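You operate a simulated robot arm through the tools that you are given. There is no shell and no other tool. Be economical: measure what you need, move in short steps, check, and stop when the job is done.

Carry out the task below with a simulated robot arm. There is one attempt and no reset: what you move stays moved.

JOB
Swap the plug of outlet 52 for the blue nozzle: air off and released first, on again after.
Fine: hold the exhaust button till the gauge shows nought; the plug goes in the plugs rack.

It is judged by the outcome, as a careful person would: the job done as asked, and still so three seconds after it is handed in. It fails if anything else is knocked over, pushed out of place, dropped, spilled or broken.

ROBOT AND FRAMES
A 7-joint arm with a two-finger parallel gripper, fixed in place. Base frame: the origin is at the foot of the arm, x ahead of it, y to its left, z up. Units: cm, rad, N and s.
With the tool pointing down near the work surface it reaches from about 36 to 78 cm from the base axis. Its first joint turns from -2.897 to 2.897 rad. Payload 3.91 kg.
The TCP is the grasp point between the finger pads, 3 cm short of the fingertips. In the tool frame z runs along the fingers and y along their closing line. Largest opening 11 cm; finger width 2, thickness 1; the body of the gripper, 4.8 by 11.2 cm, starts 5.5 cm behind the TCP.
Orientation is that of the tool frame in the base frame, as a unit quaternion [x, y, z, w]. With the fingers straight down and closing along the base's y, the tool's x points along the base's -x, its y along +y and its z along -z.

CONTROLS
- The arm moves only by the tool move_arm. Its argument "rows" is a list of rows, each a list of 7 numbers: the shift along the tool's x, y, z in m, then the turn, a rotation vector about the tool's x, y, z in rad, then the closure, from 0 (fully open) to 1 (shut). In form: [[tx, ty, tz, ax, ay, az, fingers], ...]. A call has 1 to 20 rows; each row shifts and turns the commanded pose from where the row before left it, along the tool's axes as they then stand. A row lasts 0.2 s, in which the tool goes at most 5 cm and 0.15 rad; a call with a longer step from one row to the next is refused whole, and so is a gripper value outside its range. A pose out of reach is approached as far as the arm can. The call stops where the force on the tool passes 40 N (or 10 N more than at its start, if that is more) or the arm is blocked; 0.2 s more then pass. Each finger travels about 15.3 cm/s and halts on what it meets, pressing with about 29 N; the grip force reading is that of the motor and also rises with nothing between the fingers. The clock runs only during rows and for 0.2 s after the last one: add rows that do not move to give the fingers time. It gives the time, the measured TCP pose, the force on the tool (base axes), the opening and the grip force at its end, in the units of the frame above (readings bear some noise), with the torque about the TCP (base axes, N m) and any sound that the robot's microphone picked up.
- Cameras (640 x 400 px; columns grow to the right, rows downward): "scene" is fixed at [5.04, 65.18, 159.75]; the picture's right is [-0.57, -0.82, 0.00], its down [-0.48, 0.33, -0.81] and it looks along [0.67, -0.46, -0.58] (base axes); focal length 318 px, centre (320, 200). "wrist" rides on the gripper at [7.7, 0.7, -11.4] in the tool frame; the picture's right is [-0.09, 1.00, 0.00], its down [-0.80, -0.07, -0.59] and it looks along [-0.59, -0.05, 0.80] (tool axes); focal length 270 px, centre (320, 200). There is no depth. A picture from a camera that has moved, and an enlarged one, comes with that camera's place and axes in the base frame and with its lens.
- grab_frame(camera): a new picture of that camera. The clock stands still meanwhile.
- lift_body(by): slides the trunk up (or, below 0, down) by that many cm; the arm rides with it, the base frame stays. It gives what a move gives, with no picture.
- inspect(camera, box): a new picture of the part [left, top, right, bottom] of that camera's present view, enlarged. The clock stands still meanwhile.
- job_done(): hands the job in; it is judged then, once.

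Work in short steps. Places have to be worked out from the pictures, the camera data and where the tool is seen: move nearer, look again, correct. Check each grasp and each placing, and mend what went wrong. You have 120 turns and 76 pictures in all, those below and enlarged ones among them. Open the gripper and draw the arm clear of the work before you hand the job in, unless the task says otherwise; then end with one line.

The tools are called after ">>>" as name(argument=value, ...) on one line, values as JSON. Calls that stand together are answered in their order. move_arm: Moves the arm, as the interface text tells. Its arguments: {"type":"object","properties":{"rows":{"type":"array","items":{"type":"array","items":{"type":"number"}}}},"required":["rows"]} The other tools are called the same way: lift_body (by) slides the trunk up or down; grab_frame (camera) takes a picture; inspect (camera, box) takes an enlarged picture of a part of a camera's view; job_done () hands the job in.

At the start:

```text
time_s: 0.0
tcp_pos: [54.07, 0.13, 116.74]
tcp_rot: [0.0, 1.0, 0.0, 0.0]
force: [0.0, -0.2, -0.1]
torque: [-0.02, -0.03, 0.03]
finger_gap: 11.0
grasp_force: 0.0
trunk travel left (down, up): [-57.5, 3.5]
```

scene: 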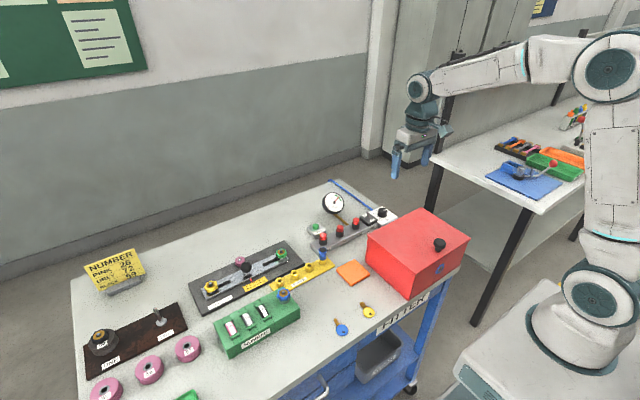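
wrist: 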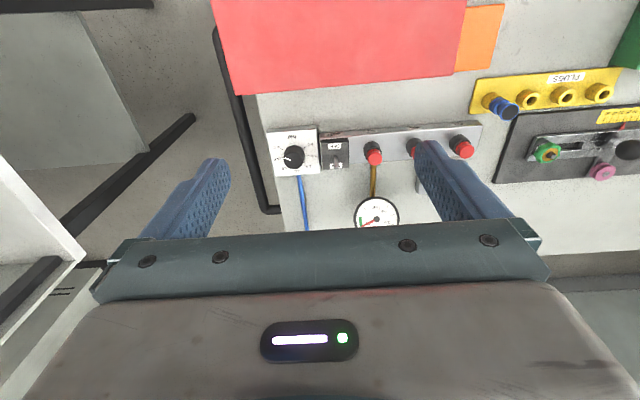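

I'll enlarge the manifold area in both cameras to identify the parts.

>>> inspect(camera="scene", box=[290, 180, 410, 255])

>>> inspect(camera="wrist", box=[250, 50, 640, 240])

>>> inspect(camera="scene", box=[180, 230, 380, 355])

```text
5.33 times, centred on (350, 218) of scene
camera zoom: at [5.04, 65.18, 159.75], right [-0.57, -0.82, 0.0], down [-0.48, 0.33, -0.81], along [0.67, -0.46, -0.58], focal length 1695 px, centre (160, 107)
```

zoom: 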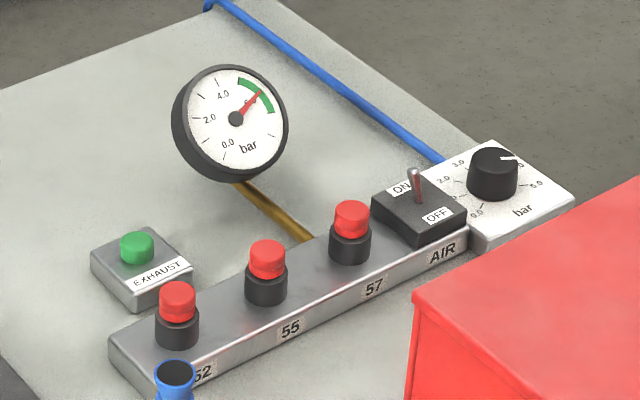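

```text
1.64 times, centred on (445, 145) of wrist
camera zoom: at [46.43, 0.84, 128.22], right [0.09, 1.0, 0.0], down [0.8, -0.07, 0.59], along [0.59, -0.05, -0.8], focal length 444 px, centre (115, 290)
```

zoom: 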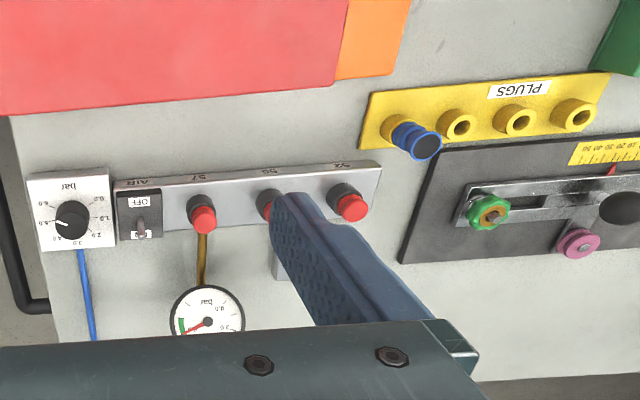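

```text
3.20 times, centred on (280, 292) of scene
camera zoom: at [5.04, 65.18, 159.75], right [-0.57, -0.82, 0.0], down [-0.48, 0.33, -0.81], along [0.67, -0.46, -0.58], focal length 1017 px, centre (448, -96)
```

zoom: 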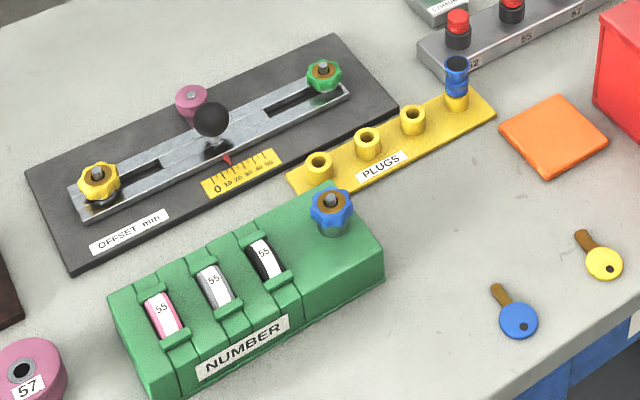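

Outlet 52 is the leftmost (far +y) outlet, and the blue nozzle stands in the plugs rack. I'll shift back and left to get an unobstructed wrist view.

>>> move_arm(rows=[[0.04, 0.03, 0, 0, 0, 0, 0], [0.04, 0.03, 0, 0, 0, 0, 0], [0.03, 0.03, 0.02, 0, 0, 0, 0], [0.0, 0.03, 0.02, 0, 0, 0, 0], [0, 0, 0, 0, 0, 0, 0]])

>>> grab_frame(camera="wrist")

```text
time_s: 1.2
tcp_pos: [43.19, 12.24, 112.83]
tcp_rot: [0.0, 1.0, 0.0, 0.0]
force: [0.2, 0.0, 1.0]
torque: [-0.03, 0.0, 0.02]
finger_gap: 10.99
grasp_force: 0.1
trunk travel left (down, up): [-57.5, 3.5]
```

```text
70 pictures are left
camera wrist: at [35.5, 12.87, 124.34], right [0.09, 1.0, 0.0], down [0.8, -0.07, 0.59], along [0.59, -0.05, -0.8], focal length 270 px, centre (320, 200)
```

wrist: 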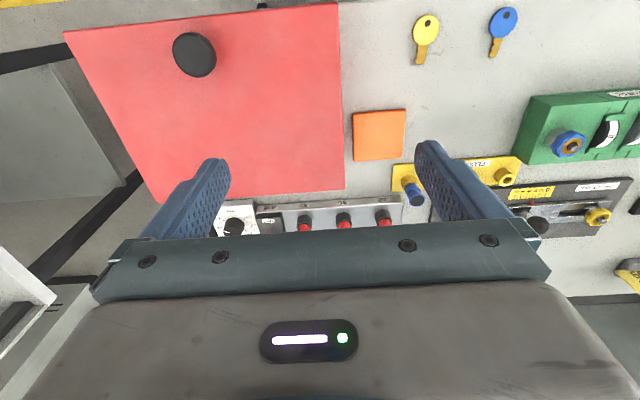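

Moving forward instead should raise the manifold in the picture, above the fingers.

>>> move_arm(rows=[[-0.05, 0, 0, 0, 0, 0, 0], [-0.05, 0, 0, 0, 0, 0, 0], [-0.05, 0, 0, 0, 0, 0, 0], [-0.05, 0, 0, 0, 0, 0, 0], [0, 0, 0, 0, 0, 0, 0]])

>>> grab_frame(camera="wrist")

```text
time_s: 2.4
tcp_pos: [63.06, 12.29, 112.9]
tcp_rot: [-0.002, 1.0, 0.0, 0.0]
force: [-0.1, 0.4, -0.5]
torque: [-0.02, 0.0, -0.01]
finger_gap: 11.01
grasp_force: 0.0
trunk travel left (down, up): [-57.5, 3.5]
```

```text
69 pictures are left
camera wrist: at [55.4, 12.96, 124.33], right [0.09, 1.0, 0.0], down [0.8, -0.07, 0.59], along [0.59, -0.05, -0.8], focal length 270 px, centre (320, 200)
```

wrist: 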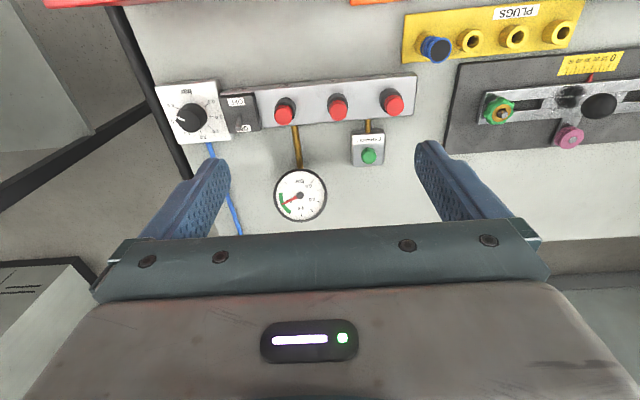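

>>> inspect(camera="wrist", box=[150, 60, 430, 235])

>>> inspect(camera="wrist", box=[360, 0, 600, 150])

>>> inspect(camera="scene", box=[290, 180, 410, 255])

```text
2.29 times, centred on (290, 148) of wrist
camera zoom: at [55.4, 12.96, 124.33], right [0.09, 1.0, 0.0], down [0.8, -0.07, 0.59], along [0.59, -0.05, -0.8], focal length 618 px, centre (389, 320)
```

zoom: 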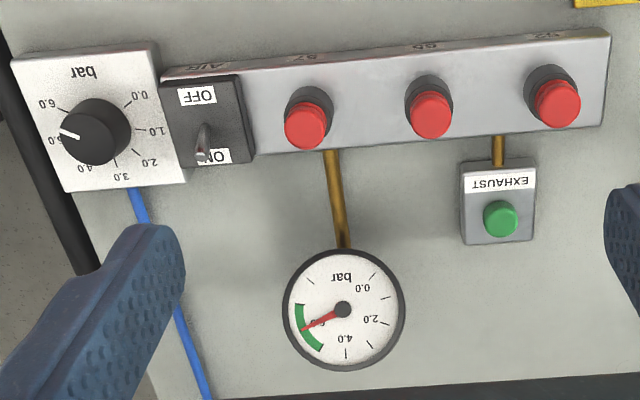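

```text
2.67 times, centred on (480, 75) of wrist
camera zoom: at [55.4, 12.96, 124.33], right [0.09, 1.0, 0.0], down [0.8, -0.07, 0.59], along [0.59, -0.05, -0.8], focal length 721 px, centre (-107, 533)
```

zoom: 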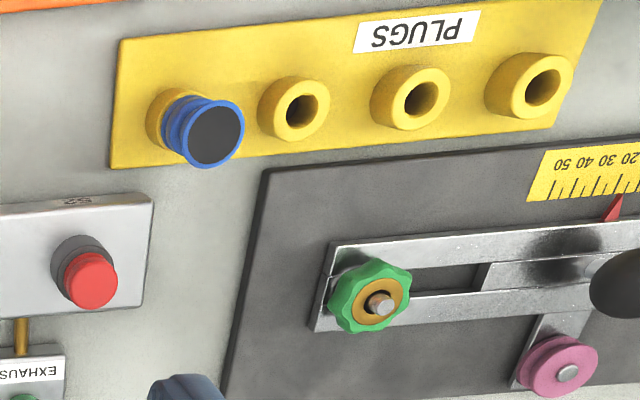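

```text
5.33 times, centred on (350, 218) of scene
camera zoom: at [5.04, 65.18, 159.75], right [-0.57, -0.82, 0.0], down [-0.48, 0.33, -0.81], along [0.67, -0.46, -0.58], focal length 1695 px, centre (160, 107)
```

zoom: 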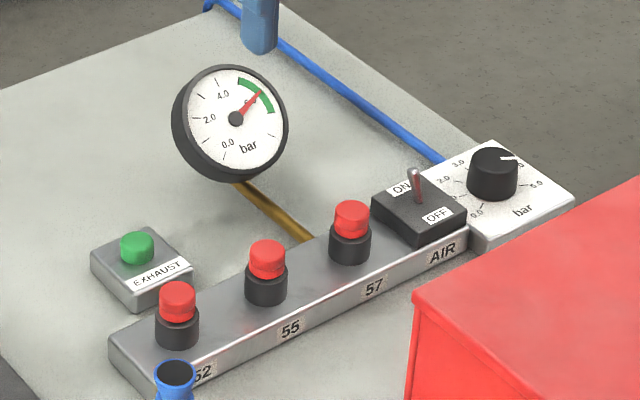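

The switch lever stands at ON, the gauge near 5. The red box top is near z 99 up to x≈54, so I stay ahead of it and descend for a closer look at the manifold.

>>> move_arm(rows=[[0, 0.0, 0.04, 0, 0, 0, 0], [0, 0.0, 0.04, 0, 0, 0, 0], [0, 0.0, 0.03, 0, 0, 0, 0], [0, 0, 0, 0, 0, 0, 0]])

>>> grab_frame(camera="wrist")

>>> grab_frame(camera="scene")

```text
time_s: 3.4
tcp_pos: [62.99, 12.13, 101.82]
tcp_rot: [0.001, 1.0, 0.0, 0.0]
force: [0.6, 0.5, 0.8]
torque: [-0.04, 0.01, 0.01]
finger_gap: 10.98
grasp_force: 0.0
trunk travel left (down, up): [-57.5, 3.5]
```

```text
65 pictures are left
camera wrist: at [55.34, 12.79, 113.32], right [0.09, 1.0, 0.0], down [0.8, -0.07, 0.59], along [0.59, -0.05, -0.8], focal length 270 px, centre (320, 200)
```

wrist: 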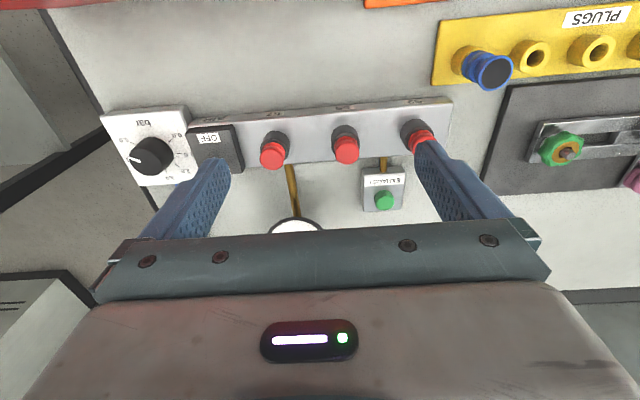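

```text
64 pictures are left
```

scene: 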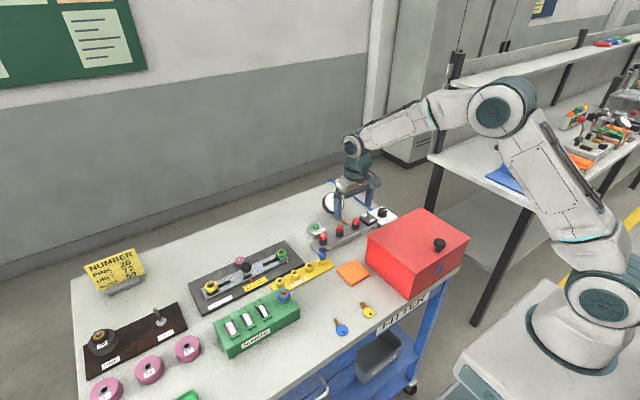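

Triangulated: plug tops at z≈90, x≈66.8, with 52 at y≈21.5; exhaust button at (74.4, 18.5, 88.4); switch lever tip near (67.5, 1.4, 91). I close the fingers and go to beyond the lever, above it, then look.

>>> move_arm(rows=[[-0.02, -0.04, 0, 0, 0, 0, 0.5], [-0.02, -0.04, 0, 0, 0, 0, 1], [-0.01, -0.027, 0.0, 0, 0, 0, 1], [0, 0, 0, 0, 0, 0, 1]])

>>> grab_frame(camera="wrist")

>>> inspect(camera="scene", box=[310, 150, 430, 225])

```text
time_s: 4.4
tcp_pos: [68.08, 1.5, 101.88]
tcp_rot: [-0.001, 1.0, 0.0, 0.0]
force: [0.7, 0.2, 0.3]
torque: [-0.01, -0.02, 0.0]
finger_gap: 0.0
grasp_force: 29.2
trunk travel left (down, up): [-57.5, 3.5]
```

```text
63 pictures are left
camera wrist: at [60.32, 2.15, 113.34], right [0.09, 1.0, 0.0], down [0.8, -0.07, 0.59], along [0.59, -0.05, -0.8], focal length 270 px, centre (320, 200)
```

wrist: 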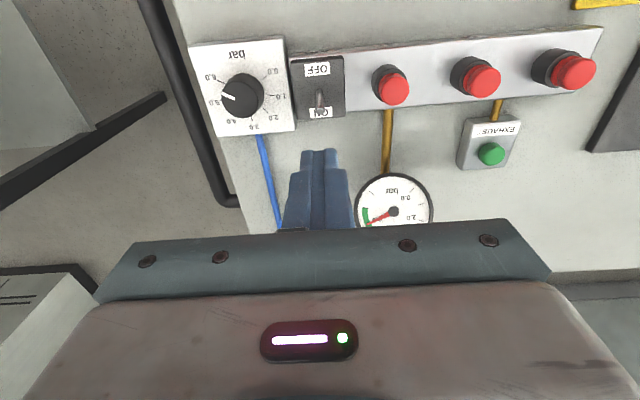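

```text
5.33 times, centred on (370, 188) of scene
camera zoom: at [5.04, 65.18, 159.75], right [-0.57, -0.82, 0.0], down [-0.48, 0.33, -0.81], along [0.67, -0.46, -0.58], focal length 1695 px, centre (53, 267)
```

zoom: 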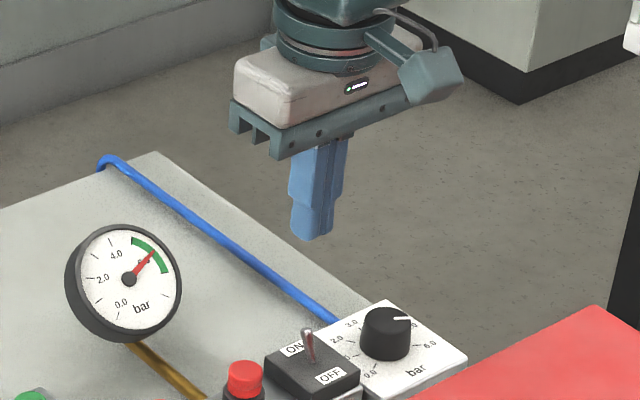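

Lever is at about (67.0, 1.6), tip z≈91. I move to x=71.3 beyond it and lower the fingertips to about z=90.

>>> move_arm(rows=[[-0.032, 0.001, 0, 0, 0, 0, 1], [0, 0, 0.04, 0, 0, 0, 1], [0, 0, 0.04, 0, 0, 0, 1], [0, 0, 0.009, 0, 0, 0, 1], [0, 0, 0, 0, 0, 0, 1]])

>>> inspect(camera="scene", box=[310, 170, 430, 245])

>>> inspect(camera="wrist", box=[200, 20, 440, 170])

```text
time_s: 5.6
tcp_pos: [71.39, 1.42, 92.83]
tcp_rot: [0.0, 1.0, -0.001, -0.001]
force: [0.5, -0.7, -1.2]
torque: [-0.01, 0.01, 0.0]
finger_gap: 0.03
grasp_force: 29.0
trunk travel left (down, up): [-57.5, 3.5]
```

```text
5.33 times, centred on (370, 208) of scene
camera zoom: at [5.04, 65.18, 159.75], right [-0.57, -0.82, 0.0], down [-0.48, 0.33, -0.81], along [0.67, -0.46, -0.58], focal length 1695 px, centre (53, 160)
```

zoom: 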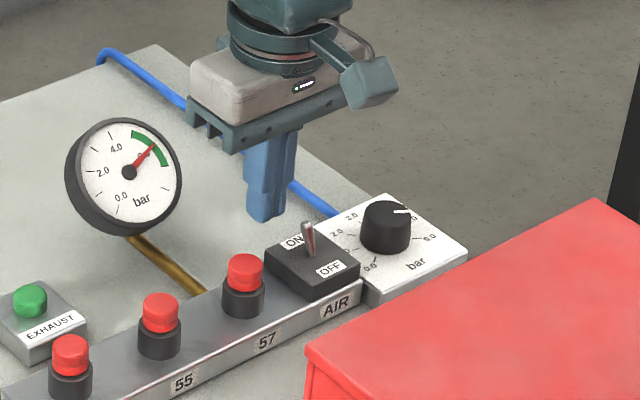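

```text
2.67 times, centred on (320, 95) of wrist
camera zoom: at [63.67, 2.2, 104.22], right [0.09, 1.0, 0.0], down [0.8, -0.07, 0.59], along [0.59, -0.05, -0.8], focal length 721 px, centre (320, 480)
```

zoom: 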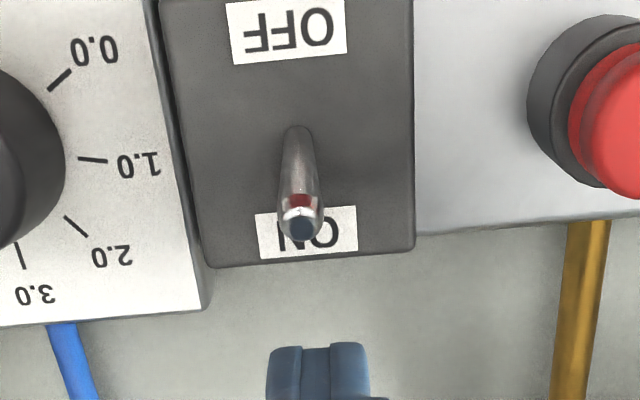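

The lever lines up with the fingers. I push toward the robot in small rows until it flips to OFF.

>>> move_arm(rows=[[0.015, 0, 0, 0, 0, 0, 1], [0.01, 0, 0, 0, 0, 0, 1], [0.008, 0, 0, 0, 0, 0, 1], [0.005, 0, 0, 0, 0, 0, 1], [0.004, 0, 0, 0, 0, 0, 1], [0, 0, 0, 0, 0, 0, 1]])

>>> inspect(camera="scene", box=[310, 170, 430, 245])

```text
time_s: 7.0
tcp_pos: [67.78, 1.71, 92.94]
tcp_rot: [0.0, 1.0, -0.001, 0.003]
force: [28.6, -0.4, 3.8]
torque: [0.03, -0.87, 0.0]
finger_gap: 0.0
grasp_force: 29.2
trunk travel left (down, up): [-57.5, 3.5]
```

```text
5.33 times, centred on (370, 208) of scene
camera zoom: at [5.04, 65.18, 159.75], right [-0.57, -0.82, 0.0], down [-0.48, 0.33, -0.81], along [0.67, -0.46, -0.58], focal length 1695 px, centre (53, 160)
```

zoom: 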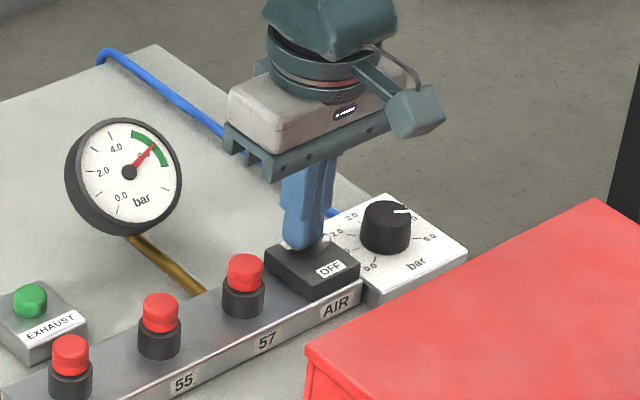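

There's 28.6 N of resistance; I back off to see whether the lever has flipped.

>>> move_arm(rows=[[-0.02, 0, 0, 0, 0, 0, 1], [-0.015, 0, 0, 0, 0, 0, 1], [0, 0, 0, 0, 0, 0, 1]])

>>> inspect(camera="wrist", box=[200, 20, 440, 170])

```text
time_s: 7.8
tcp_pos: [70.68, 1.51, 92.84]
tcp_rot: [0.0, 1.0, 0.0, -0.001]
force: [0.3, -0.2, 0.1]
torque: [-0.02, 0.02, 0.0]
finger_gap: 0.01
grasp_force: 29.2
trunk travel left (down, up): [-57.5, 3.5]
```

```text
2.67 times, centred on (320, 95) of wrist
camera zoom: at [62.98, 2.24, 104.28], right [0.09, 1.0, 0.0], down [0.8, -0.07, 0.59], along [0.59, -0.05, -0.81], focal length 721 px, centre (320, 480)
```

zoom: 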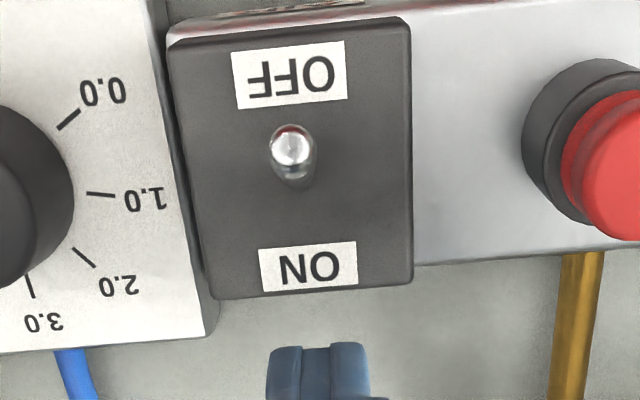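

The lever is now leaning to OFF. I raise, travel to above the exhaust button (74.4, 18.5), and look.

>>> move_arm(rows=[[0, 0, -0.04, 0, 0, 0, 1], [0, 0.01, -0.03, 0, 0, 0, 1], [0, 0.04, 0, 0, 0, 0, 1], [0, 0.04, 0, 0, 0, 0, 1], [-0.01, 0.04, 0, 0, 0, 0, 1], [-0.027, 0.04, 0, 0, 0, 0, 1], [0, 0, 0.03, 0, 0, 0, 1], [0, 0, 0, 0, 0, 0, 1]])

>>> grab_frame(camera="wrist")

>>> inspect(camera="scene", box=[270, 160, 400, 241])

```text
time_s: 9.6
tcp_pos: [74.34, 18.58, 96.99]
tcp_rot: [0.0, 1.0, 0.0, 0.001]
force: [-0.5, -0.8, 0.3]
torque: [0.03, -0.01, 0.0]
finger_gap: 0.02
grasp_force: 29.0
trunk travel left (down, up): [-57.5, 3.5]
```

```text
57 pictures are left
camera wrist: at [66.57, 19.3, 108.38], right [0.09, 1.0, 0.0], down [0.8, -0.07, 0.59], along [0.59, -0.05, -0.8], focal length 270 px, centre (320, 200)
```

wrist: 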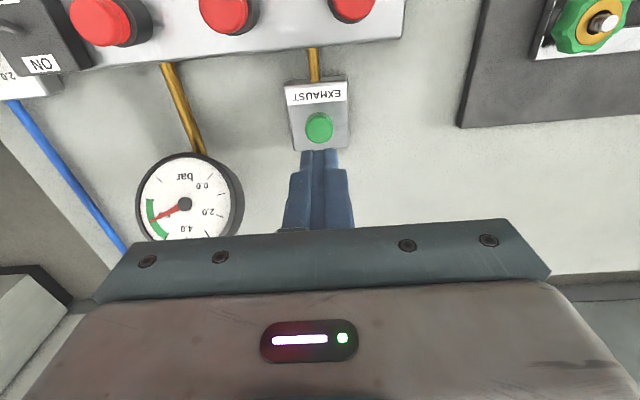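

```text
4.92 times, centred on (335, 200) of scene
camera zoom: at [5.04, 65.18, 159.75], right [-0.57, -0.82, 0.0], down [-0.48, 0.33, -0.81], along [0.67, -0.46, -0.58], focal length 1564 px, centre (246, 198)
```

zoom: 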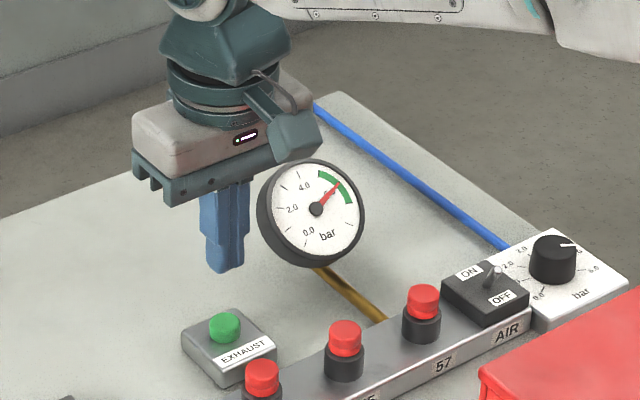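

The button lies right under the fingertips (74.4, 18.5). I lower until contact, then a few mm more.

>>> move_arm(rows=[[0, 0, 0.03, 0, 0, 0, 1], [0, 0, 0.02, 0, 0, 0, 1], [0, 0, 0.005, 0, 0, 0, 1], [0, 0, 0.003, 0, 0, 0, 1], [0, 0, 0, 0, 0, 0, 1]])

>>> inspect(camera="scene", box=[270, 160, 400, 241])

```text
time_s: 10.8
tcp_pos: [74.25, 18.58, 91.3]
tcp_rot: [0.0, 1.0, 0.001, 0.003]
force: [0.3, 2.1, 15.3]
torque: [0.03, -0.05, -0.09]
finger_gap: 0.0
grasp_force: 29.1
trunk travel left (down, up): [-57.5, 3.5]
```

```text
4.92 times, centred on (335, 200) of scene
camera zoom: at [5.04, 65.18, 159.75], right [-0.57, -0.82, 0.0], down [-0.48, 0.33, -0.81], along [0.67, -0.46, -0.58], focal length 1564 px, centre (246, 198)
```

zoom: 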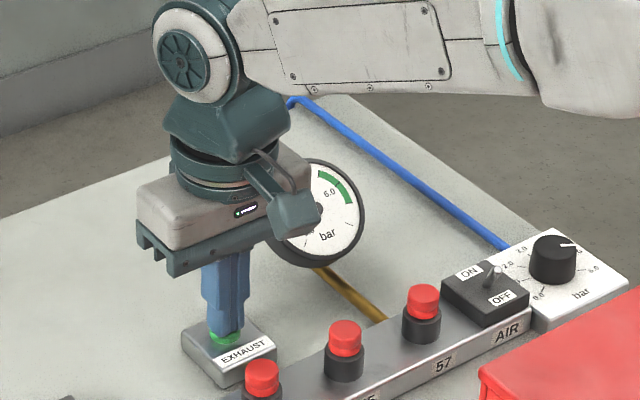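

The needle has already left the 5‑bar mark and contact is 15 N. I press slightly deeper and hold.

>>> move_arm(rows=[[0, 0, 0.002, 0, 0, 0, 1], [0, 0, 0, 0, 0, 0, 1], [0, 0, 0, 0, 0, 0, 1], [0, 0, 0, 0, 0, 0, 1], [0, 0, 0, 0, 0, 0, 1], [0, 0, 0, 0, 0, 0, 1], [0, 0, 0, 0, 0, 0, 1], [0, 0, 0, 0, 0, 0, 1], [0, 0, 0, 0, 0, 0, 1], [0, 0, 0, 0, 0, 0, 1], [0, 0, 0, 0, 0, 0, 1], [0, 0, 0, 0, 0, 0, 1], [0, 0, 0, 0, 0, 0, 1], [0, 0, 0, 0, 0, 0, 1], [0, 0, 0, 0, 0, 0, 1]])

>>> grab_frame(camera="wrist")

```text
time_s: 14.0
tcp_pos: [74.2, 18.47, 91.21]
tcp_rot: [0.0, 1.0, 0.002, 0.002]
force: [8.2, 3.5, 25.7]
torque: [0.05, -0.29, 0.0]
finger_gap: 0.0
grasp_force: 29.2
trunk travel left (down, up): [-57.5, 3.5]
```

```text
54 pictures are left
camera wrist: at [66.54, 19.25, 102.59], right [0.09, 1.0, 0.0], down [0.8, -0.07, 0.6], along [0.6, -0.05, -0.8], focal length 270 px, centre (320, 200)
```

wrist: 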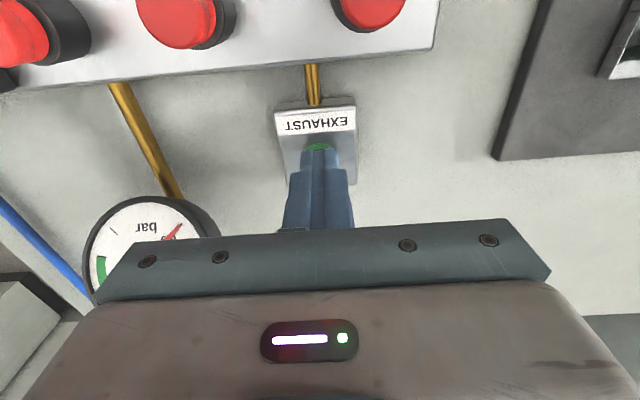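

>>> inspect(camera="wrist", box=[70, 170, 230, 270])

```text
4.00 times, centred on (150, 220) of wrist
camera zoom: at [66.54, 19.25, 102.59], right [0.09, 1.0, 0.0], down [0.8, -0.07, 0.6], along [0.6, -0.05, -0.8], focal length 1081 px, centre (1000, 120)
```

zoom: 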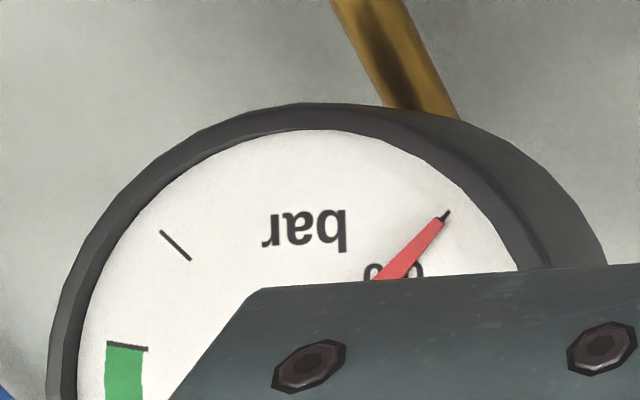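

The needle sits on the 0.0 mark. I hold a little longer, then lift off and open the fingers.

>>> move_arm(rows=[[0, 0, 0, 0, 0, 0, 1], [0, 0, 0, 0, 0, 0, 1], [0, 0, 0, 0, 0, 0, 1], [0, 0, 0, 0, 0, 0, 1], [0, 0, 0, 0, 0, 0, 1], [0, 0, 0, 0, 0, 0, 1], [0, 0, -0.03, 0, 0, 0, 1], [0, 0, -0.04, 0, 0, 0, 1], [0.03, 0.01, -0.02, 0, 0, 0, 0.5], [0.045, 0.02, 0, 0, 0, 0, 0.5], [0, 0, 0, 0, 0, 0, 0.5]])

>>> grab_frame(camera="wrist")

>>> inspect(camera="scene", box=[270, 160, 400, 241])

```text
time_s: 16.4
tcp_pos: [66.87, 21.65, 100.04]
tcp_rot: [0.0, 1.0, 0.001, 0.0]
force: [0.2, 0.0, -0.7]
torque: [-0.02, 0.01, -0.01]
finger_gap: 5.51
grasp_force: 0.0
trunk travel left (down, up): [-57.5, 3.5]
```

```text
52 pictures are left
camera wrist: at [59.18, 22.38, 111.38], right [0.09, 1.0, 0.0], down [0.8, -0.07, 0.59], along [0.59, -0.05, -0.8], focal length 270 px, centre (320, 200)
```

wrist: 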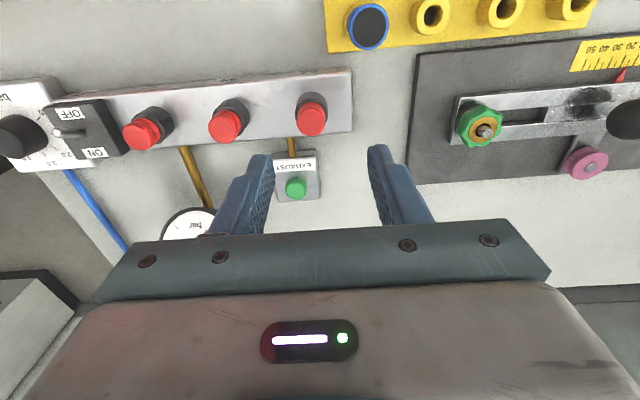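

```text
4.92 times, centred on (335, 200) of scene
camera zoom: at [5.04, 65.18, 159.75], right [-0.57, -0.82, 0.0], down [-0.48, 0.33, -0.81], along [0.67, -0.46, -0.58], focal length 1564 px, centre (246, 198)
```

zoom: 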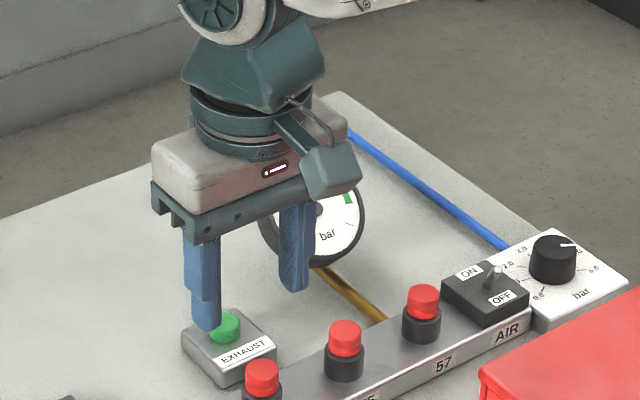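

The plug appears at about (66.6, 21.05). I correct and lower until the tips are just above the cap, then look again.

>>> move_arm(rows=[[0.0025, -0.006, 0.02, 0, 0, 0, 0.5], [0, 0, 0.03, 0, 0, 0, 0.5], [0, 0, 0.005, 0, 0, 0, 0.5], [0, 0, 0, 0, 0, 0, 0.5]])

>>> grab_frame(camera="wrist")

>>> inspect(camera="scene", box=[280, 200, 400, 275])

```text
time_s: 17.4
tcp_pos: [66.48, 21.2, 94.44]
tcp_rot: [0.0, 1.0, 0.0, 0.0]
force: [-0.1, 0.6, 0.6]
torque: [0.01, 0.01, 0.0]
finger_gap: 5.51
grasp_force: 0.1
trunk travel left (down, up): [-57.5, 3.5]
```

```text
50 pictures are left
camera wrist: at [58.86, 21.73, 105.89], right [0.09, 1.0, 0.0], down [0.8, -0.07, 0.59], along [0.59, -0.05, -0.8], focal length 270 px, centre (320, 200)
```

wrist: 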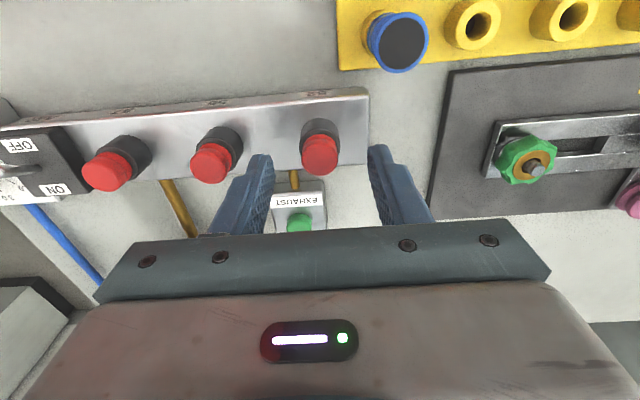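

```text
5.33 times, centred on (340, 238) of scene
camera zoom: at [5.04, 65.18, 159.75], right [-0.57, -0.82, 0.0], down [-0.48, 0.33, -0.81], along [0.67, -0.46, -0.58], focal length 1695 px, centre (213, 0)
```

zoom: 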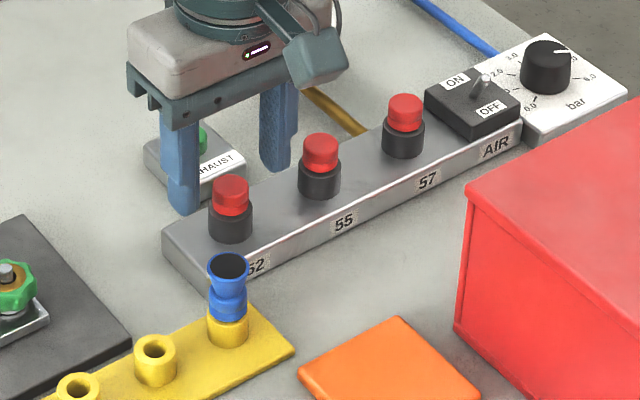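

Alignment over plug 52 is good; cap top at z≈91, collar at about 89.3. I lower 1.9 cm and close on the cap.

>>> move_arm(rows=[[0, -0.001, 0.019, 0, 0, 0, 0.5], [0, 0, 0, 0, 0, 0, 0.5], [0, 0, 0, 0, 0, 0, 1], [0, 0, 0, 0, 0, 0, 1], [0, 0, 0, 0, 0, 0, 1]])

>>> inspect(camera="scene", box=[280, 200, 400, 275])

>>> inspect(camera="wrist", box=[220, 90, 420, 215])

```text
time_s: 18.6
tcp_pos: [66.49, 20.9, 92.67]
tcp_rot: [-0.002, 1.0, -0.001, 0.0]
force: [-0.3, 2.0, 1.1]
torque: [0.17, 0.0, -0.05]
finger_gap: 2.69
grasp_force: 45.2
trunk travel left (down, up): [-57.5, 3.5]
```

```text
5.33 times, centred on (340, 238) of scene
camera zoom: at [5.04, 65.18, 159.75], right [-0.57, -0.82, 0.0], down [-0.48, 0.33, -0.81], along [0.67, -0.46, -0.58], focal length 1695 px, centre (213, 0)
```

zoom: 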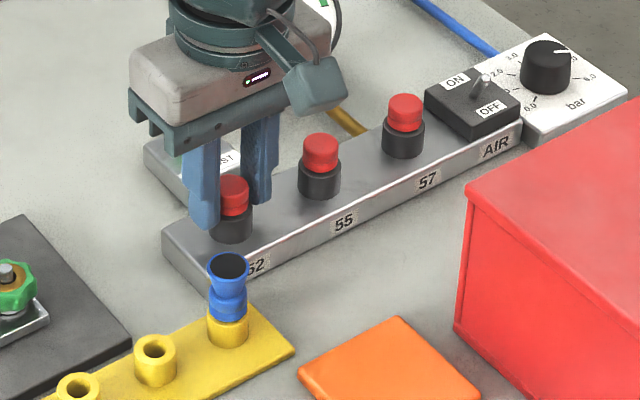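

```text
3.20 times, centred on (320, 152) of wrist
camera zoom: at [58.81, 21.71, 104.04], right [0.09, 1.0, 0.0], down [0.8, -0.07, 0.59], along [0.59, -0.05, -0.8], focal length 865 px, centre (320, 352)
```

zoom: 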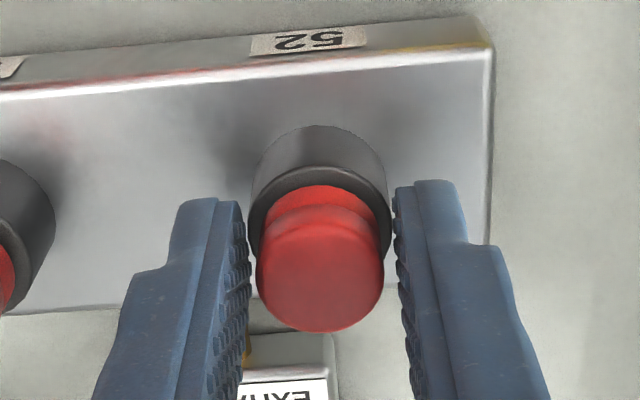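

The gap of 2.69 cm matches the black collar rather than the ~2.2 cm cap, so I open, rise 0.6 cm and close again.

>>> move_arm(rows=[[0, 0, 0, 0, 0, 0, 0.6], [0, 0, -0.006, 0, 0, 0, 0.6], [0, 0.001, 0, 0, 0, 0, 0.6], [0, 0, 0, 0, 0, 0, 1], [0, 0, 0, 0, 0, 0, 1], [0, 0, 0, 0, 0, 0, 1]])

>>> inspect(camera="wrist", box=[220, 90, 420, 215])

```text
time_s: 20.0
tcp_pos: [66.54, 21.03, 93.08]
tcp_rot: [0.001, 1.0, -0.001, -0.001]
force: [0.9, 1.0, 0.3]
torque: [0.03, -0.03, 0.01]
finger_gap: 1.95
grasp_force: 29.0
trunk travel left (down, up): [-57.5, 3.5]
```

```text
3.20 times, centred on (320, 152) of wrist
camera zoom: at [58.84, 21.73, 104.55], right [0.09, 1.0, 0.0], down [0.8, -0.07, 0.59], along [0.59, -0.05, -0.8], focal length 865 px, centre (320, 352)
```

zoom: 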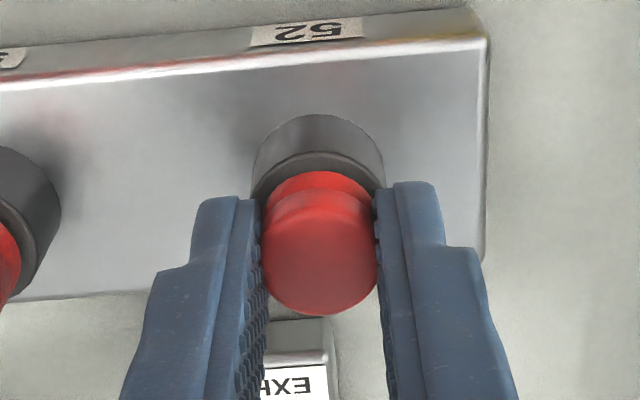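

Now the gap is 1.95 cm, on the red cap itself. I pull up gently.

>>> move_arm(rows=[[0, 0, -0.005, 0, 0, 0, 1], [0, 0, -0.005, 0, 0, 0, 1], [0, 0, -0.01, 0, 0, 0, 1], [0, 0, 0, 0, 0, 0, 1]])

>>> inspect(camera="scene", box=[280, 200, 400, 275])

```text
time_s: 21.0
tcp_pos: [66.69, 21.0, 95.12]
tcp_rot: [0.001, 1.0, 0.0, -0.001]
force: [0.2, -0.2, 0.2]
torque: [-0.03, 0.04, -0.01]
finger_gap: 1.97
grasp_force: 28.8
trunk travel left (down, up): [-57.5, 3.5]
```

```text
5.33 times, centred on (340, 238) of scene
camera zoom: at [5.04, 65.18, 159.75], right [-0.57, -0.82, 0.0], down [-0.48, 0.33, -0.81], along [0.67, -0.46, -0.58], focal length 1695 px, centre (213, 0)
```

zoom: 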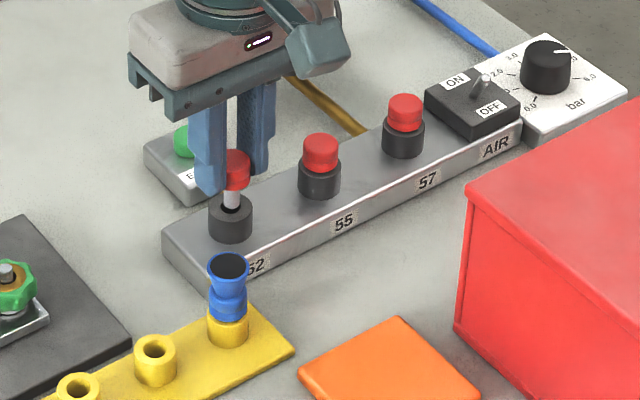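

Plug is out on its stem, no strain. I raise it and carry it over towards the third rack hole, estimated (60.85, 35.35, 88.3).

>>> move_arm(rows=[[0, 0, -0.03, 0, 0, 0, 1], [0, 0, -0.03, 0, 0, 0, 1], [0.02, 0.04, 0, 0, 0, 0, 1], [0.02, 0.04, 0, 0, 0, 0, 1], [0.018, 0.04, 0, 0, 0, 0, 1], [0, 0.023, 0, 0, 0, 0, 1], [0, 0, 0, 0, 0, 0, 1]])

>>> grab_frame(camera="wrist")

>>> inspect(camera="scene", box=[230, 180, 390, 280])

```text
time_s: 22.6
tcp_pos: [60.56, 35.3, 101.13]
tcp_rot: [0.0, 1.0, 0.0, 0.0]
force: [0.3, -0.1, 0.1]
torque: [0.0, -0.01, -0.02]
finger_gap: 1.96
grasp_force: 29.3
trunk travel left (down, up): [-57.5, 3.5]
```

```text
44 pictures are left
camera wrist: at [52.84, 35.9, 112.55], right [0.09, 1.0, 0.0], down [0.8, -0.07, 0.59], along [0.59, -0.05, -0.8], focal length 270 px, centre (320, 200)
```

wrist: 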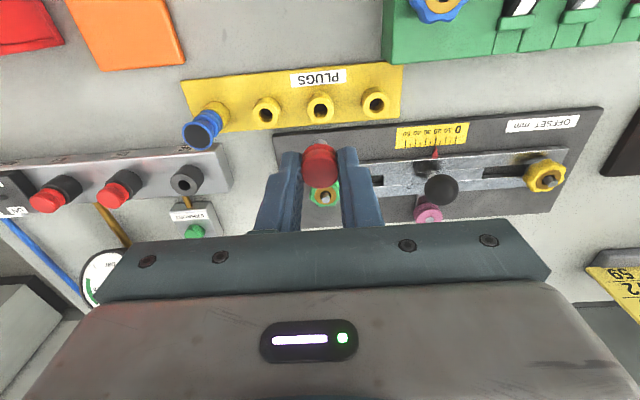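

```text
4.00 times, centred on (310, 230) of scene
camera zoom: at [5.04, 65.18, 159.75], right [-0.57, -0.82, 0.0], down [-0.48, 0.33, -0.81], along [0.67, -0.46, -0.58], focal length 1271 px, centre (360, 80)
```

zoom: 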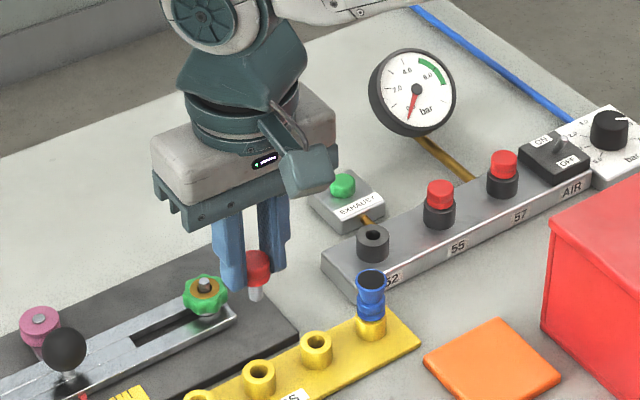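

Gauge reads zero with the plug lifted clear. Hole 3 computes to (60.9, 35.2). I nudge and lower 5 cm so the stem hovers just above it, then check.

>>> move_arm(rows=[[-0.003, -0.001, 0.03, 0, 0, 0, 1], [0, 0, 0.02, 0, 0, 0, 1], [0, 0, 0, 0, 0, 0, 1]])

>>> inspect(camera="wrist", box=[220, 60, 420, 185])

>>> inspect(camera="scene", box=[250, 220, 346, 280])

```text
time_s: 23.4
tcp_pos: [60.84, 35.14, 96.17]
tcp_rot: [0.0, 1.0, -0.001, 0.0]
force: [0.2, -0.2, -0.6]
torque: [0.01, -0.02, 0.0]
finger_gap: 1.96
grasp_force: 29.6
trunk travel left (down, up): [-57.5, 3.5]
```

```text
3.20 times, centred on (320, 122) of wrist
camera zoom: at [53.26, 35.78, 107.57], right [0.09, 1.0, 0.0], down [0.8, -0.07, 0.59], along [0.59, -0.05, -0.8], focal length 865 px, centre (320, 448)
```

zoom: 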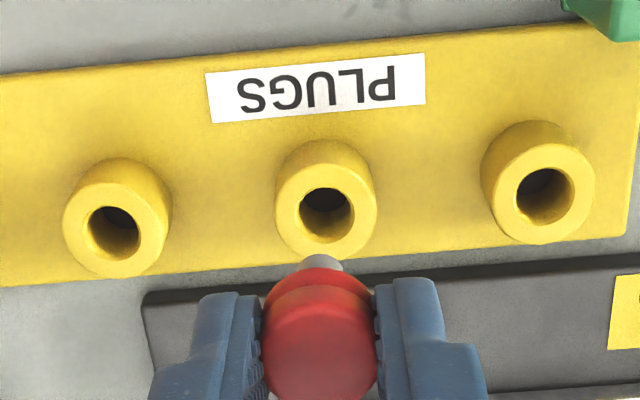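

```text
6.67 times, centred on (298, 250) of scene
camera zoom: at [5.04, 65.18, 159.75], right [-0.57, -0.82, 0.0], down [-0.48, 0.33, -0.81], along [0.67, -0.46, -0.58], focal length 2119 px, centre (467, -133)
```

zoom: 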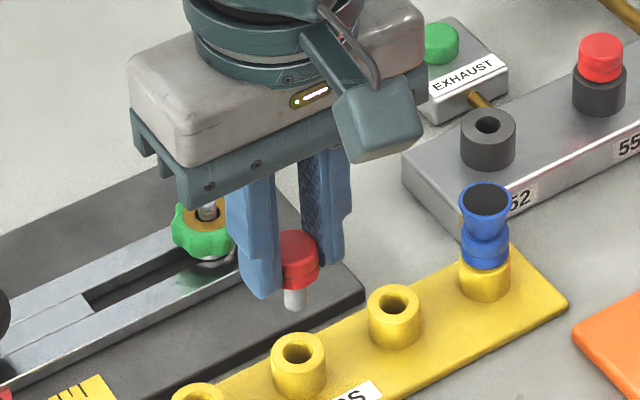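

Stem tip (z≈90.8) is above the hole with about 1 mm y offset. I correct it and lower slowly into the hole.

>>> move_arm(rows=[[0, 0.001, 0.02, 0, 0, 0, 1], [0, 0, 0.007, 0, 0, 0, 1], [0, 0, 0.005, 0, 0, 0, 1], [0, 0, 0, 0, 0, 0, 1]])

>>> inspect(camera="scene", box=[250, 220, 346, 280])

>>> inspect(camera="wrist", box=[220, 60, 420, 185])

```text
time_s: 24.4
tcp_pos: [61.04, 35.26, 92.91]
tcp_rot: [-0.001, 1.0, 0.0, 0.0]
force: [-2.8, -0.2, 0.2]
torque: [-0.02, 0.08, 0.0]
finger_gap: 1.97
grasp_force: 29.2
trunk travel left (down, up): [-57.5, 3.5]
```

```text
6.67 times, centred on (298, 250) of scene
camera zoom: at [5.04, 65.18, 159.75], right [-0.57, -0.82, 0.0], down [-0.48, 0.33, -0.81], along [0.67, -0.46, -0.58], focal length 2119 px, centre (467, -133)
```

zoom: 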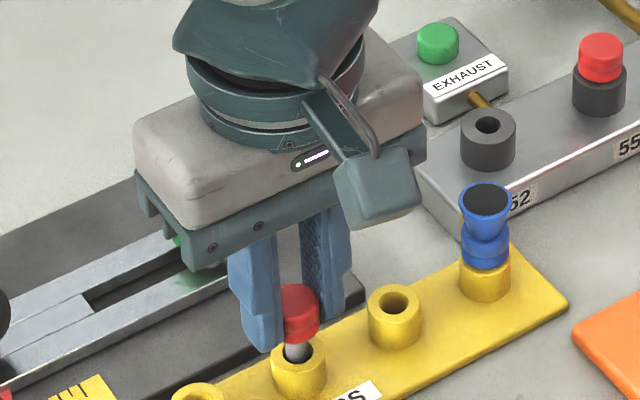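

```text
3.20 times, centred on (320, 122) of wrist
camera zoom: at [53.29, 35.89, 104.3], right [0.09, 1.0, 0.0], down [0.8, -0.07, 0.59], along [0.59, -0.05, -0.8], focal length 865 px, centre (320, 448)
```

zoom: 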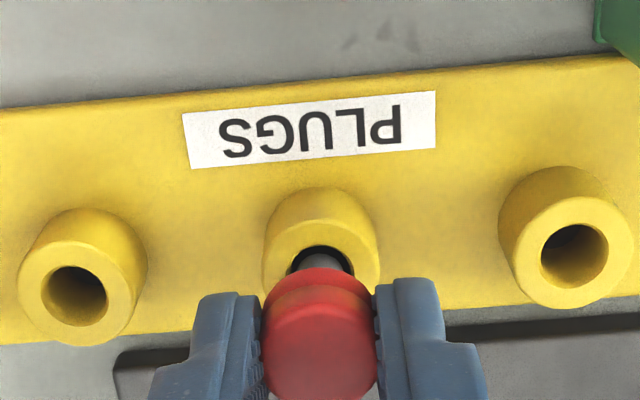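

The stem is entering, touching the far wall slightly; I shift 1 mm back and lower the rest.

>>> move_arm(rows=[[0.001, 0, 0.004, 0, 0, 0, 1], [0, 0, 0.004, 0, 0, 0, 1], [0, 0, 0.003, 0, 0, 0, 1], [0, 0, 0.003, 0, 0, 0, 1], [0, 0, 0, 0, 0, 0, 1]])

>>> inspect(camera="scene", box=[250, 220, 346, 280])

```text
time_s: 25.6
tcp_pos: [60.92, 35.12, 91.52]
tcp_rot: [0.001, 1.0, 0.0, 0.001]
force: [-3.0, 1.0, 3.5]
torque: [-0.01, 0.04, -0.02]
finger_gap: 1.97
grasp_force: 28.9
trunk travel left (down, up): [-57.5, 3.5]
```

```text
6.67 times, centred on (298, 250) of scene
camera zoom: at [5.04, 65.18, 159.75], right [-0.57, -0.82, 0.0], down [-0.48, 0.33, -0.81], along [0.67, -0.46, -0.58], focal length 2119 px, centre (467, -133)
```

zoom: 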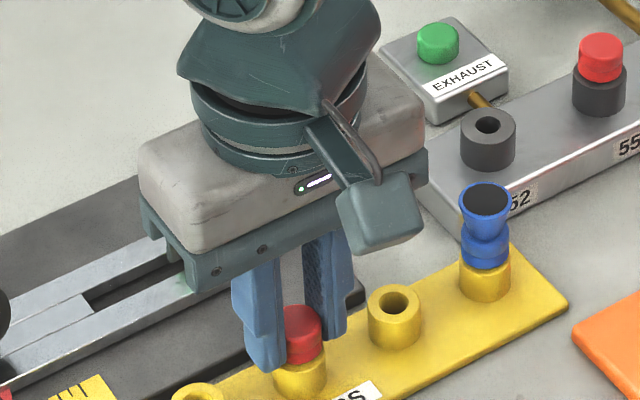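

It looks nearly seated (3.5 N up). I press 2 mm more, then open modestly and rise.

>>> move_arm(rows=[[0.001, 0, 0.002, 0, 0, 0, 1], [0, 0, 0, 0, 0, 0, 1]])

>>> move_arm(rows=[[0, 0, 0, 0, 0, 0, 0.65], [0, 0, 0, 0, 0, 0, 0.65], [0, 0, -0.03, 0, 0, 0, 0.65], [0, 0, -0.04, 0, 0, 0, 0.65], [0, 0, 0, 0, 0, 0, 0.5]])

>>> inspect(camera="scene", box=[250, 220, 346, 280])

>>> grab_frame(camera="wrist")

```text
time_s: 26.2
tcp_pos: [61.01, 35.09, 91.54]
tcp_rot: [0.0, 1.0, 0.001, 0.001]
force: [2.7, 0.2, 14.7]
torque: [0.02, -0.14, 0.0]
finger_gap: 1.96
grasp_force: 29.5
trunk travel left (down, up): [-57.5, 3.5]
```

```text
time_s: 27.4
tcp_pos: [61.01, 35.26, 98.21]
tcp_rot: [-0.001, 1.0, -0.001, 0.0]
force: [0.3, 0.2, -0.8]
torque: [-0.02, 0.01, -0.01]
finger_gap: 5.5
grasp_force: 0.2
trunk travel left (down, up): [-57.5, 3.5]
```

```text
6.67 times, centred on (298, 250) of scene
camera zoom: at [5.04, 65.18, 159.75], right [-0.57, -0.82, 0.0], down [-0.48, 0.33, -0.81], along [0.67, -0.46, -0.58], focal length 2119 px, centre (467, -133)
```

zoom: 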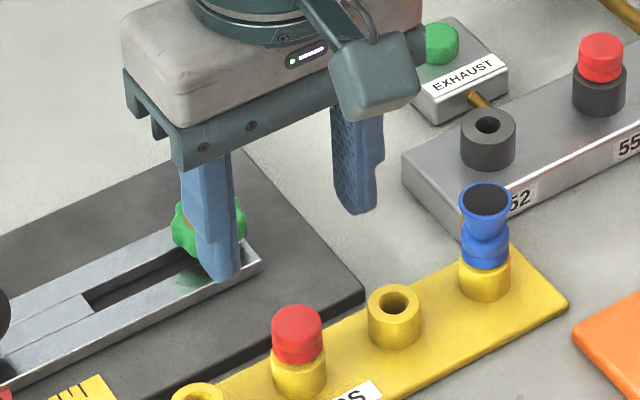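

```text
36 pictures are left
camera wrist: at [53.29, 35.86, 109.63], right [0.09, 1.0, 0.0], down [0.8, -0.07, 0.59], along [0.59, -0.05, -0.8], focal length 270 px, centre (320, 200)
```

wrist: 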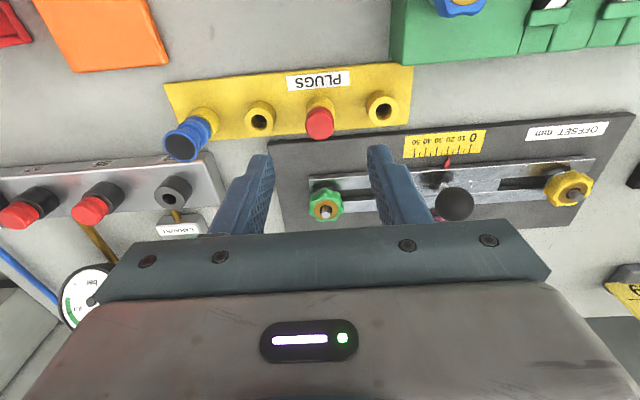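

Plug is seated in the rack. I move over to the nozzle at about (60.9, 25.3) and look.

>>> move_arm(rows=[[0, -0.04, 0, 0, 0, 0, 0.5], [0, -0.04, 0, 0, 0, 0, 0.5], [0, -0.019, 0, 0, 0, 0, 0.5], [0, 0, 0, 0, 0, 0, 0.5]])

>>> inspect(camera="wrist", box=[200, 60, 440, 210])

>>> inspect(camera="scene", box=[274, 210, 370, 270])

```text
time_s: 28.4
tcp_pos: [60.88, 25.33, 98.36]
tcp_rot: [-0.001, 1.0, 0.0, 0.0]
force: [0.2, -0.8, 0.0]
torque: [0.03, -0.01, -0.02]
finger_gap: 5.53
grasp_force: 0.0
trunk travel left (down, up): [-57.5, 3.5]
```

```text
2.67 times, centred on (320, 135) of wrist
camera zoom: at [53.15, 26.12, 109.73], right [0.09, 1.0, 0.0], down [0.8, -0.07, 0.59], along [0.59, -0.05, -0.8], focal length 721 px, centre (320, 373)
```

zoom: 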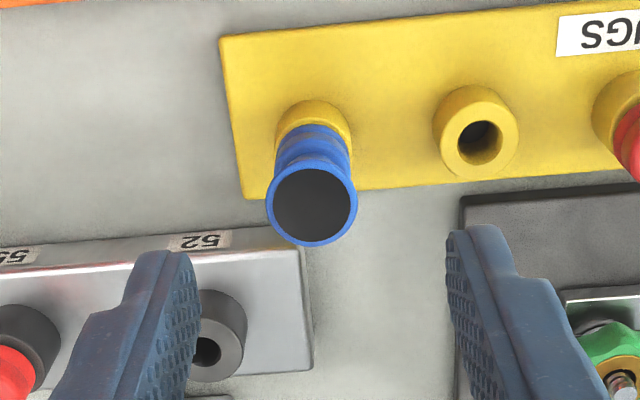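

```text
6.67 times, centred on (322, 240) of scene
camera zoom: at [5.04, 65.18, 159.75], right [-0.57, -0.82, 0.0], down [-0.48, 0.33, -0.81], along [0.67, -0.46, -0.58], focal length 2119 px, centre (307, -67)
```

zoom: 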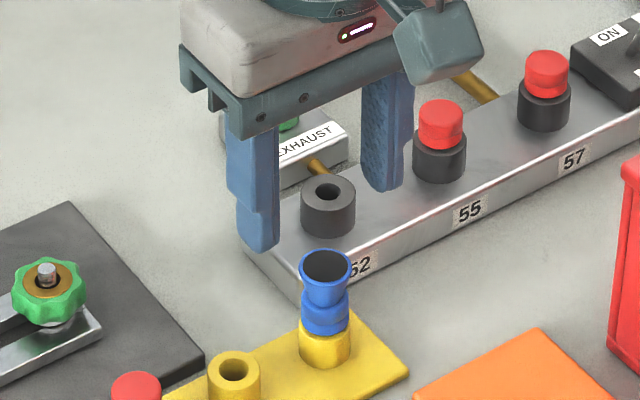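

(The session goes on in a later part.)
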